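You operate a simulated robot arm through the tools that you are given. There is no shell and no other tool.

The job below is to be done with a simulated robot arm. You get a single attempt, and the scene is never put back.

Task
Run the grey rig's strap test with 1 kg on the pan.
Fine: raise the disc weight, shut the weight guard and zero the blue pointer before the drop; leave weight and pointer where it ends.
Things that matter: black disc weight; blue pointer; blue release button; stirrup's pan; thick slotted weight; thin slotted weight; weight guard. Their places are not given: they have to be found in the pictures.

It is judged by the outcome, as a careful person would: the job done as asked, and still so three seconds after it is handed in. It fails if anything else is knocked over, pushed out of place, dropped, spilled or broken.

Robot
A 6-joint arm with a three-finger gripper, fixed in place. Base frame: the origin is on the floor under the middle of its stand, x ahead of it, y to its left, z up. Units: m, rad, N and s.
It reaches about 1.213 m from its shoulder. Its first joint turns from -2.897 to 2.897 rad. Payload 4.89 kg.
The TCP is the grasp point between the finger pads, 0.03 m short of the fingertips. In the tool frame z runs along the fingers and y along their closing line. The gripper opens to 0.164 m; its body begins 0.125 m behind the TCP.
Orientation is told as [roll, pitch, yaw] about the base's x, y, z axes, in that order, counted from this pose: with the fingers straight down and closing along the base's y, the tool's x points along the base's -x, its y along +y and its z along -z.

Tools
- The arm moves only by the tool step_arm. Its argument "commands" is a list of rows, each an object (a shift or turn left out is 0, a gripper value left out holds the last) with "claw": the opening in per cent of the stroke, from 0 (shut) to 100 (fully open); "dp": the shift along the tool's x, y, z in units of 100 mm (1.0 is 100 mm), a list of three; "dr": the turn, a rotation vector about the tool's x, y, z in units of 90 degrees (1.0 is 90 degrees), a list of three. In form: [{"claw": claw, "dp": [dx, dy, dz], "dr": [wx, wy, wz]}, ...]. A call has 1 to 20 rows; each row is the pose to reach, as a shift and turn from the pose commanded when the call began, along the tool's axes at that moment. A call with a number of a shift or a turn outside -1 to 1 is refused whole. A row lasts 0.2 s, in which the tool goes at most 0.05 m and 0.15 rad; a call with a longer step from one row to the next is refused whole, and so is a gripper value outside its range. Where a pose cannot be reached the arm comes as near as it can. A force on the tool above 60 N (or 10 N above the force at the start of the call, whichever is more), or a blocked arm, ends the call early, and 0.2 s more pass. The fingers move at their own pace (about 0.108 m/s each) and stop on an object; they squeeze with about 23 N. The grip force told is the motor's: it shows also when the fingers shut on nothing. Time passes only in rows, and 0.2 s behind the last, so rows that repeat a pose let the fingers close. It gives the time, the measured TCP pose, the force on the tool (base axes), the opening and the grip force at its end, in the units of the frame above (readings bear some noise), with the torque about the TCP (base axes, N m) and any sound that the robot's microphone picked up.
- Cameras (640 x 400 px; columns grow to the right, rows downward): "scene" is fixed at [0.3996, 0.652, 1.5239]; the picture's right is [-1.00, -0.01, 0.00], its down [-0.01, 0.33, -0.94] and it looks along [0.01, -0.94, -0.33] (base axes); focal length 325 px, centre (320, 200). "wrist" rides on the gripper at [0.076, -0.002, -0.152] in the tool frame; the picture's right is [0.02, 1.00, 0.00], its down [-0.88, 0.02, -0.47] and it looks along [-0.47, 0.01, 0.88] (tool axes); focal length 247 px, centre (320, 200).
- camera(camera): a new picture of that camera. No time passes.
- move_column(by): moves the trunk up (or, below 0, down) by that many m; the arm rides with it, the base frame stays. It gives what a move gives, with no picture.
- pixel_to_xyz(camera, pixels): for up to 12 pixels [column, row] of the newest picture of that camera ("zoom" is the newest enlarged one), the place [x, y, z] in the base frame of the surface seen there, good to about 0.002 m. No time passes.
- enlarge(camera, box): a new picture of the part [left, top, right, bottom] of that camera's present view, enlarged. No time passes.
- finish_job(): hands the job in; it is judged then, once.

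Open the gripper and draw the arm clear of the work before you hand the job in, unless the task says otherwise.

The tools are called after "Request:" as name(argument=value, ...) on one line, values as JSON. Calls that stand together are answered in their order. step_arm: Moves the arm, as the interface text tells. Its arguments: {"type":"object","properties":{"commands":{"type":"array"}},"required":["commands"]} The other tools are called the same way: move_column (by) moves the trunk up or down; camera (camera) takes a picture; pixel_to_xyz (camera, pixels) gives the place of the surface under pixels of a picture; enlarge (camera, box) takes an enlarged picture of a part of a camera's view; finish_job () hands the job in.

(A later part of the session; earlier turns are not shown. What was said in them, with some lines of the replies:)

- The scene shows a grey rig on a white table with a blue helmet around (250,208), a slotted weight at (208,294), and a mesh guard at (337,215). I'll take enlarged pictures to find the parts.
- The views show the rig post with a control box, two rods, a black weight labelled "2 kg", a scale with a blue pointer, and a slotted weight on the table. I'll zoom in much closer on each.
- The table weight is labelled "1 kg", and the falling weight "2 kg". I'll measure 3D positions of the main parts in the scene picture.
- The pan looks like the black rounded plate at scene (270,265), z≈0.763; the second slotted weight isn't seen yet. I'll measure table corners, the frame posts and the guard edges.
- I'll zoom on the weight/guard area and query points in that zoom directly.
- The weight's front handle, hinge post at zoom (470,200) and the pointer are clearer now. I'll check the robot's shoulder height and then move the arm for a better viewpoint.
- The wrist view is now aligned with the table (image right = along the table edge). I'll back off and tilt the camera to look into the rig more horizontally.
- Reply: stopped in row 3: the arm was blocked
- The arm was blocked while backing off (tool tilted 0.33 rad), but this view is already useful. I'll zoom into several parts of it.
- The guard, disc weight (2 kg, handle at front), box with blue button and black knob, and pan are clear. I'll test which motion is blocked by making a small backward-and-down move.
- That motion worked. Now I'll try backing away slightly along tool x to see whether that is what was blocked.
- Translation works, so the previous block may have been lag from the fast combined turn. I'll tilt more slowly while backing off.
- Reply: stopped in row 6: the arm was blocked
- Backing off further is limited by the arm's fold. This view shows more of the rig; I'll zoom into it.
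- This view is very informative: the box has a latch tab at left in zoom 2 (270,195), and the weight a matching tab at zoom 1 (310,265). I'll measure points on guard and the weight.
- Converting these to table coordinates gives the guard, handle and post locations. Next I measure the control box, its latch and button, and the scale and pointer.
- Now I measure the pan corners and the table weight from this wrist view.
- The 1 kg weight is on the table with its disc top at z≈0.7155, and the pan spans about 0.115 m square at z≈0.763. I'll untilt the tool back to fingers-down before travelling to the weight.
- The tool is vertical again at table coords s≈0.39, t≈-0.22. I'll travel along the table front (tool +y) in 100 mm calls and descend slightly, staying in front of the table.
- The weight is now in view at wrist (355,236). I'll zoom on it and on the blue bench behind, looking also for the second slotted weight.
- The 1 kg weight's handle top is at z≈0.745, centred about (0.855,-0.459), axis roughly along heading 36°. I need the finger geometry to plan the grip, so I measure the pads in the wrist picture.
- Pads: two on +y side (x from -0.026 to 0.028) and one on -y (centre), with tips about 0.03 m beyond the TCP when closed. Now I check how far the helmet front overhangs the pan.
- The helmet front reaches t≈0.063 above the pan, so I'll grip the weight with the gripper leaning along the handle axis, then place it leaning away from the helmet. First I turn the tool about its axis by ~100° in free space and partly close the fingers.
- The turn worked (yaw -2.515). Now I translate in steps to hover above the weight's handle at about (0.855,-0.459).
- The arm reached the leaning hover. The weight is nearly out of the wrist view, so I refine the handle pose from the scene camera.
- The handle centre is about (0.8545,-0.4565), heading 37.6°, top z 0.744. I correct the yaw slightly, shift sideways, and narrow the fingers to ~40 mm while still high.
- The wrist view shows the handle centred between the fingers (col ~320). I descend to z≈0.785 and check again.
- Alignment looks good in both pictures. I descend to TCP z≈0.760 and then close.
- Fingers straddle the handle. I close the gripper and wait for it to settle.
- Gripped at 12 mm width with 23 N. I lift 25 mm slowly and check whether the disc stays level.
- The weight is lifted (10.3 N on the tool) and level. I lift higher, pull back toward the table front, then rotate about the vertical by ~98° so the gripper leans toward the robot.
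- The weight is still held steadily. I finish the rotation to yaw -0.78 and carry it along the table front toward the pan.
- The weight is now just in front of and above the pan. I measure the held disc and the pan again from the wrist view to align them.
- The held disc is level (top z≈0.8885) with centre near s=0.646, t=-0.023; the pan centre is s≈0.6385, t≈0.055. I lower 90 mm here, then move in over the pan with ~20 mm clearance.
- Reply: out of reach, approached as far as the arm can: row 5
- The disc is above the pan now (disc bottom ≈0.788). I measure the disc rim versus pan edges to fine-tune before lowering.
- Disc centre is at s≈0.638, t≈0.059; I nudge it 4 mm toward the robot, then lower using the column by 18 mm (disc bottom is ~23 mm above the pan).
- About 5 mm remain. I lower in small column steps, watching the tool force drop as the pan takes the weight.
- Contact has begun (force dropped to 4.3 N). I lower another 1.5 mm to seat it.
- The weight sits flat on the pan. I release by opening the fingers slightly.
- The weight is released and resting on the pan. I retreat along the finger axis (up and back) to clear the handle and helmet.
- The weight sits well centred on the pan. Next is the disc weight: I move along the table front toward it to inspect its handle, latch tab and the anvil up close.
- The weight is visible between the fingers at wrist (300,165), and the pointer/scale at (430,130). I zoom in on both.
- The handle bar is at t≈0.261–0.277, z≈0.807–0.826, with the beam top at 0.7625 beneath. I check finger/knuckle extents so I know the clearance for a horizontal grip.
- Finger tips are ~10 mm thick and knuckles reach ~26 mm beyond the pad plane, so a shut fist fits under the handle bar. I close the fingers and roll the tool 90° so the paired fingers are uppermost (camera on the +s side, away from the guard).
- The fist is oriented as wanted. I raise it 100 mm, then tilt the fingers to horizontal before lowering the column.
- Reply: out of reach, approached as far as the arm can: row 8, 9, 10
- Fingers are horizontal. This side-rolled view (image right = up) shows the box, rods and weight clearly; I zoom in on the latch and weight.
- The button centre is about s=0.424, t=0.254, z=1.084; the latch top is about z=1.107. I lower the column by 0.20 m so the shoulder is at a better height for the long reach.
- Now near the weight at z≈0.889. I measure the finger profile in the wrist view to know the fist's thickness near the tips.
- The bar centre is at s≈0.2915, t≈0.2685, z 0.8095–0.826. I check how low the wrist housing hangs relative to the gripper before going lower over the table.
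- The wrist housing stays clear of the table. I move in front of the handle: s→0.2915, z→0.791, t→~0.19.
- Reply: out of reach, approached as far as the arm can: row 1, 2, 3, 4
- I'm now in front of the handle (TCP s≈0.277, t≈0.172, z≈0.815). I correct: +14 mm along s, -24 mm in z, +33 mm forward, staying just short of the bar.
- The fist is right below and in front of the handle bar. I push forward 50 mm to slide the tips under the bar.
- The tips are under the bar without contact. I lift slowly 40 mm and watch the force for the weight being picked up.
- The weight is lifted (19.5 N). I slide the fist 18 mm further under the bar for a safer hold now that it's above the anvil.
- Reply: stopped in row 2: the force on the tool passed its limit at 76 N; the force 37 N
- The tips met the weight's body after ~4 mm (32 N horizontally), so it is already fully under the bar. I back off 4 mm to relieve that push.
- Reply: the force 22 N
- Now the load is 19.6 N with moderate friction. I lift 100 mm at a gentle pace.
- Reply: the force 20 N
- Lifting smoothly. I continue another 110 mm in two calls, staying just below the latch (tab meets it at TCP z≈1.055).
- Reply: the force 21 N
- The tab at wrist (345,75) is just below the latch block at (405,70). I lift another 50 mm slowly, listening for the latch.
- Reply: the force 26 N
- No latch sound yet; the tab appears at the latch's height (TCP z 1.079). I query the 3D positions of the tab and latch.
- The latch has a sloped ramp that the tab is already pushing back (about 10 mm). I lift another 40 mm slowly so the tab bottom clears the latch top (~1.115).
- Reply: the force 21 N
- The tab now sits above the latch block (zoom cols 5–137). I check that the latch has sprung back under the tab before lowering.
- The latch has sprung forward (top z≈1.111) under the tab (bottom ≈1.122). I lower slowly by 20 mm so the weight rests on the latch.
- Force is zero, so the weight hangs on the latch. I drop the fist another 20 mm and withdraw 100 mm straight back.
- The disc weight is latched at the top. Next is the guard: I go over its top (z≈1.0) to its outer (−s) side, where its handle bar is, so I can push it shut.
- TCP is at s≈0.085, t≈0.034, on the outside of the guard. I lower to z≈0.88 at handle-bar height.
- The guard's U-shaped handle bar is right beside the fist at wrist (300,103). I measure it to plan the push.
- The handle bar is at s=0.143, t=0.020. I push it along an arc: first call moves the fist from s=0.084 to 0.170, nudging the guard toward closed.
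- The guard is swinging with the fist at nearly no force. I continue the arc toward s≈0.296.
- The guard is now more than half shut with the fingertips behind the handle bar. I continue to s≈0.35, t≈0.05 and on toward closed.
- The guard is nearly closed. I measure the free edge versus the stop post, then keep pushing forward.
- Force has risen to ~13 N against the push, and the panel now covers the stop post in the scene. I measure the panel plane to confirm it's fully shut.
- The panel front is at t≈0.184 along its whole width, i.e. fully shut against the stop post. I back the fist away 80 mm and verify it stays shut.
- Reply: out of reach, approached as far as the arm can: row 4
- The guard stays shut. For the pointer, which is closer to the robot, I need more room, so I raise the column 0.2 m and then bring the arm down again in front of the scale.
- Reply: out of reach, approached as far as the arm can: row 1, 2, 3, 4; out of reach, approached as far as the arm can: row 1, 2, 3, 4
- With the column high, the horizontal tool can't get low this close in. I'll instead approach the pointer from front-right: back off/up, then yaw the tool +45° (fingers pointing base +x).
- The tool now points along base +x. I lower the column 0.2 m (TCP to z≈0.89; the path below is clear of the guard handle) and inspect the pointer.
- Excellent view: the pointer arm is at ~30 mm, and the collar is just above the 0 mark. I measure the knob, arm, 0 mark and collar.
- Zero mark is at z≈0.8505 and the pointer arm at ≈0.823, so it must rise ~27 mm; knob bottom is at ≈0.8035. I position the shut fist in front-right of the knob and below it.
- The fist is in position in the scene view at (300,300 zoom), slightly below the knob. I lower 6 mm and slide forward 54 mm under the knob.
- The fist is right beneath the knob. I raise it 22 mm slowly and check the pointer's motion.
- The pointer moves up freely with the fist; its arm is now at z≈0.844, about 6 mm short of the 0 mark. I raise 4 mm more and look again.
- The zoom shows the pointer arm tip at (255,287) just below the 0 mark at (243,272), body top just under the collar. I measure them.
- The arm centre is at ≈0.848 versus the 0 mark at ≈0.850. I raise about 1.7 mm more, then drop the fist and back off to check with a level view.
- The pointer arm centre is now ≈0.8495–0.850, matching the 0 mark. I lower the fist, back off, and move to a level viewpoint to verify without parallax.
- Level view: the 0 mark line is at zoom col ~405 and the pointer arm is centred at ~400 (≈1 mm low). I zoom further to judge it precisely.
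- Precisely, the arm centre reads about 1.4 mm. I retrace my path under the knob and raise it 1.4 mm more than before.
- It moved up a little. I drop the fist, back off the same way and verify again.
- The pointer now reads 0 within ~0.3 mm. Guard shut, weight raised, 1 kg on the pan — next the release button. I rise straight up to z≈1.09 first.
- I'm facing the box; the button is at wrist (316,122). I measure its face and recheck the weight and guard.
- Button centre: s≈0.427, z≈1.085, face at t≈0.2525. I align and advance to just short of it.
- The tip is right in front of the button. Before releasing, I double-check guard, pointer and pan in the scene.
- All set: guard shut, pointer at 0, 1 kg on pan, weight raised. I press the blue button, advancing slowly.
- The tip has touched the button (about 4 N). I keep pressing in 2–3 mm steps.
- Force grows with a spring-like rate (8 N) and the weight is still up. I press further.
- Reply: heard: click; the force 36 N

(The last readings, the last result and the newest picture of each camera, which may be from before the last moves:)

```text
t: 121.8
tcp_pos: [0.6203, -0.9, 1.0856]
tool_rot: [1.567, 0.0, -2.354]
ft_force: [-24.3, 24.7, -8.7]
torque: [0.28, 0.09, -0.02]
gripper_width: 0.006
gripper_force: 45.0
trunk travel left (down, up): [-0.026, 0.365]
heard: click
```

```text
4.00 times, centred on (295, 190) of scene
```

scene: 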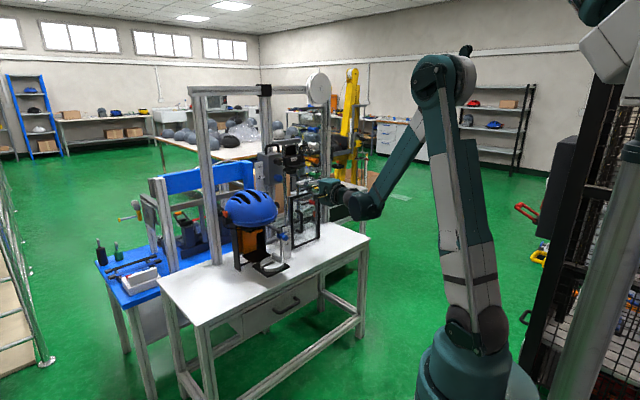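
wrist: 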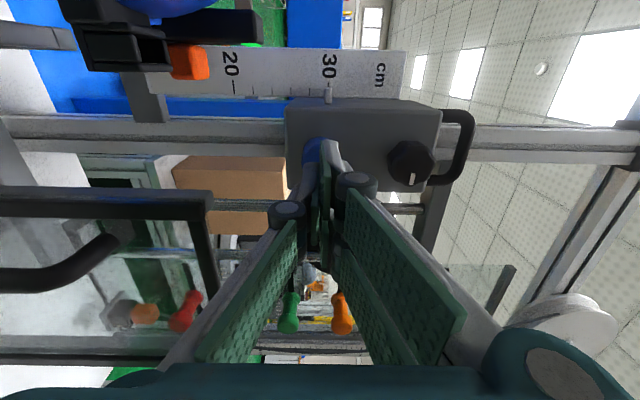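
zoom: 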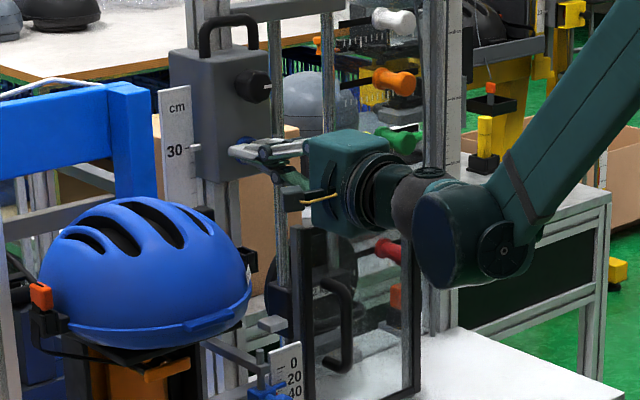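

A click was heard and the weight has dropped behind the guard. I withdraw from the button straight back.

Request:
step_arm(commands=[{"dp": [0, 0, -0.1]}, {"dp": [0, 0, -0.3]}, {"dp": [0, 0, -0.5]}, {"dp": [0, 0, -0.75]}, {"dp": [0, 0, -1.0]}])

Request:
enlarge(camera="scene", box=[225, 185, 345, 275])

Request:
enlarge(camera="scene", box=[275, 215, 305, 245])

Request:
camera(camera="wrist")

```text
t: 123.0
tcp_pos: [0.5521, -0.8307, 1.084]
tool_rot: [1.566, 0.001, -2.352]
ft_force: [0.6, -0.7, -1.1]
torque: [-0.06, -0.06, 0.01]
gripper_width: 0.0
gripper_force: 45.0
trunk travel left (down, up): [-0.026, 0.365]
```

```text
4.44 times, centred on (285, 230) of scene
```

zoom: 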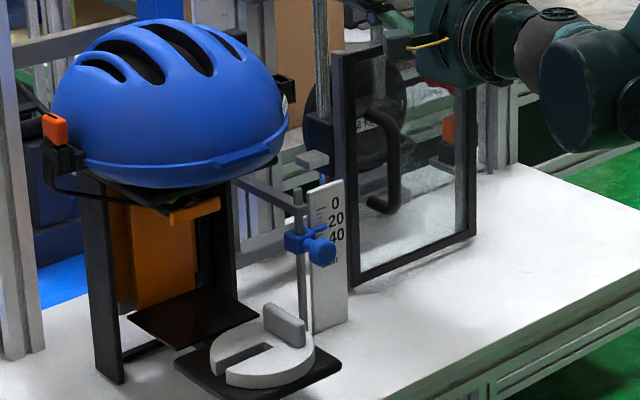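

```text
13.33 times, centred on (290, 230) of scene
```

zoom: 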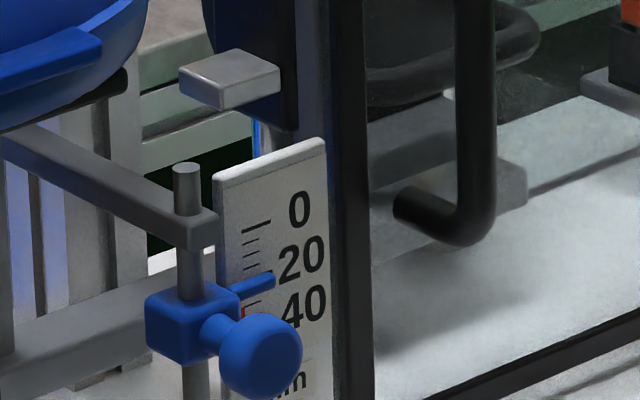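

```text
taken
```

wrist: 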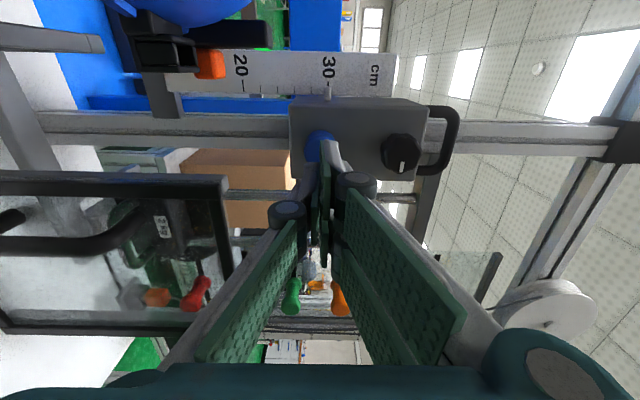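

The drop worked: the weight is down, the pointer was carried to about 22–25 mm, and the guard is still shut. I now withdraw the arm, backing off and raising the column.

Request:
step_arm(commands=[{"dp": [0, 0.1, -0.2]}, {"dp": [0, 0.2, -0.4]}, {"dp": [0, 0.3, -0.6]}, {"dp": [0, 0.3, -0.75]}])

Request:
move_column(by=0.22)

Request:
camera(camera="scene")

```text
t: 124.0
tcp_pos: [0.4983, -0.7759, 1.1171]
tool_rot: [1.566, 0.001, -2.352]
ft_force: [-0.5, -0.2, -0.8]
torque: [-0.05, -0.02, -0.01]
gripper_width: 0.0
gripper_force: 45.6
trunk travel left (down, up): [-0.026, 0.365]
```

```text
t: 126.3
tcp_pos: [0.4988, -0.7769, 1.337]
tool_rot: [1.567, 0.0, -2.352]
ft_force: [-0.8, -0.8, -0.9]
torque: [-0.01, -0.04, -0.03]
gripper_width: 0.0
gripper_force: 45.1
trunk travel left (down, up): [-0.246, 0.145]
```

```text
taken
```

scene: 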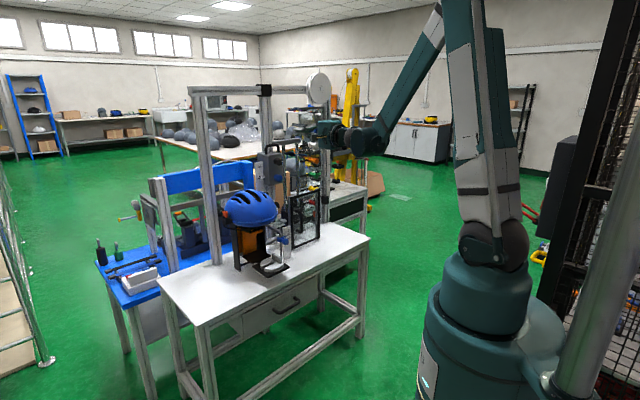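

The arm is above the work. I tilt the fingers downward, move back from the rig, and open the gripper.

Request:
step_arm(commands=[{"dr": [0.06, 0, 0]}, {"dr": [0.12, 0, 0]}, {"dr": [0.18, 0, 0]}, {"dr": [0.24, 0, 0]}, {"dr": [0.3, 0, 0]}, {"dr": [0.36, 0, 0]}, {"dr": [0.42, 0, 0]}, {"dr": [0.48, 0, 0]}, {"dr": [0.54, 0, 0]}, {"dr": [0.6, 0, 0]}, {"dr": [0.66, 0, 0]}, {"dr": [0.72, 0, 0]}, {"dr": [0.78, 0, 0]}, {"dr": [0.84, 0, 0]}, {"dr": [0.9, 0, 0]}, {"dr": [0.95, 0, 0]}, {"dr": [1.0, 0, 0]}])

Request:
step_arm(commands=[{"dp": [0, -0.25, 0], "claw": 50}, {"dp": [0, -0.5, 0], "claw": 100}, {"dp": [0, -0.75, 0]}, {"dp": [0, -1.0, 0]}, {"dp": [0, -1.0, 0]}])

Request:
step_arm(commands=[{"dp": [0, -0.25, 0]}, {"dp": [0, -0.5, 0]}, {"dp": [0, -0.75, 0]}, {"dp": [0, -1.0, 0]}])

Request:
camera(camera="scene")

Request:
camera(camera="wrist")

```text
t: 129.9
tcp_pos: [0.4979, -0.7765, 1.3362]
tool_rot: [-0.006, 0.001, -2.354]
ft_force: [-0.7, 0.3, 0.8]
torque: [-0.11, -0.09, 0.0]
gripper_width: 0.0
gripper_force: 44.5
trunk travel left (down, up): [-0.246, 0.145]
```

```text
t: 131.1
tcp_pos: [0.4258, -0.7057, 1.3377]
tool_rot: [-0.003, 0.0, -2.354]
ft_force: [-0.7, 0.2, 0.9]
torque: [-0.09, -0.07, 0.0]
gripper_width: 0.1638
gripper_force: 0.1
trunk travel left (down, up): [-0.246, 0.145]
```

```text
t: 132.1
tcp_pos: [0.3585, -0.6362, 1.3356]
tool_rot: [-0.005, -0.001, -2.354]
ft_force: [1.1, -0.7, -1.2]
torque: [0.12, 0.09, -0.04]
gripper_width: 0.164
gripper_force: 0.3
trunk travel left (down, up): [-0.246, 0.145]
```

```text
taken
```

scene: 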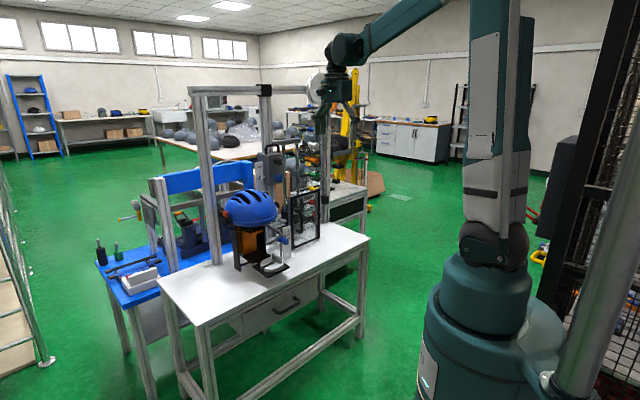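

```text
taken
```

wrist: 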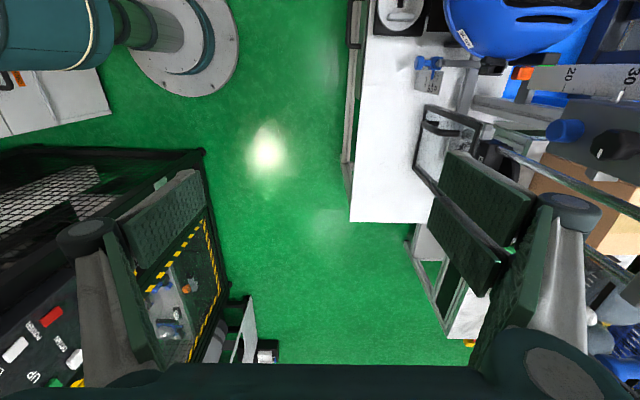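

The arm is clear with the gripper open. I do a final check of the rig before handing in.

Request:
enlarge(camera="scene", box=[220, 140, 350, 280])

Request:
enlarge(camera="scene", box=[260, 195, 340, 250])

Request:
enlarge(camera="wrist", box=[340, 0, 560, 200])

```text
2.86 times, centred on (285, 210) of scene
```

zoom: 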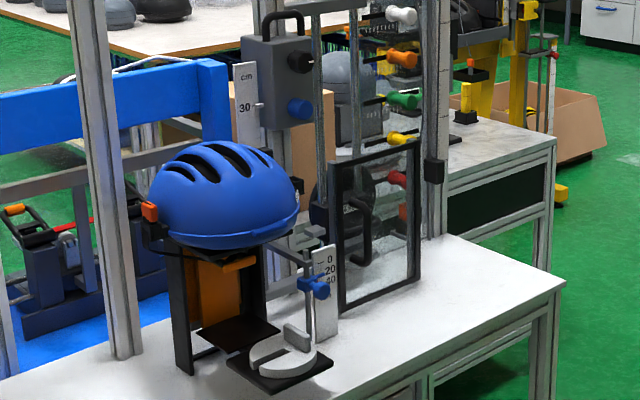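

```text
7.27 times, centred on (300, 222) of scene
```

zoom: 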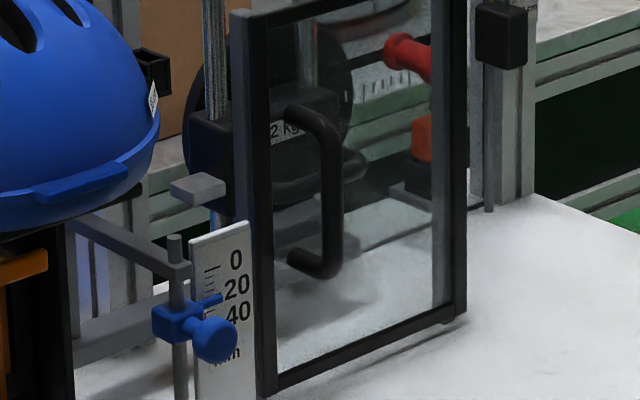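

```text
2.00 times, centred on (450, 100) of wrist
```

zoom: 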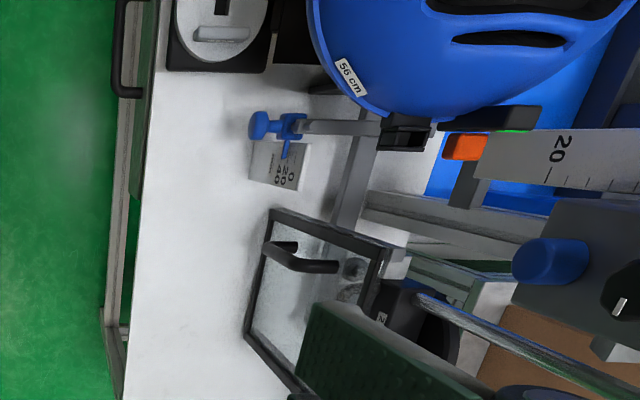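

The final pictures show the 1 kg weight on the pan, the guard shut and the disc weight resting at the bottom after its drop. The pointer is where the drop left it, and the arm is clear with the gripper open, so I hand in the job.

Request:
finish_job()

```text
The job is handed in.
```

I ran the strap test with the 1 kg weight on the pan and handed it in. The judged result has not come back.

- **Pan:** the slotted weight labelled 1 kg sits flat and centred on the stirrup's pan.
- **Before the drop:** the disc weight was raised onto its latch and the guard was shut against its stop post. The blue pointer was set to 0, within about 0.3 mm in a level view.
- **Drop:** pressing the blue release button gave a click and the weight fell behind the guard. I left the weight and pointer where they ended; the pointer reads roughly 22–25 mm, judged by eye from the pictures.
- **Arm:** it is drawn clear of the rig with the gripper open. I saw nothing knocked over or moved out of place.

I never found a second slotted weight in any picture, so I went by the 1 kg label. The force reading when I lifted it (about 10 N) agrees with that.
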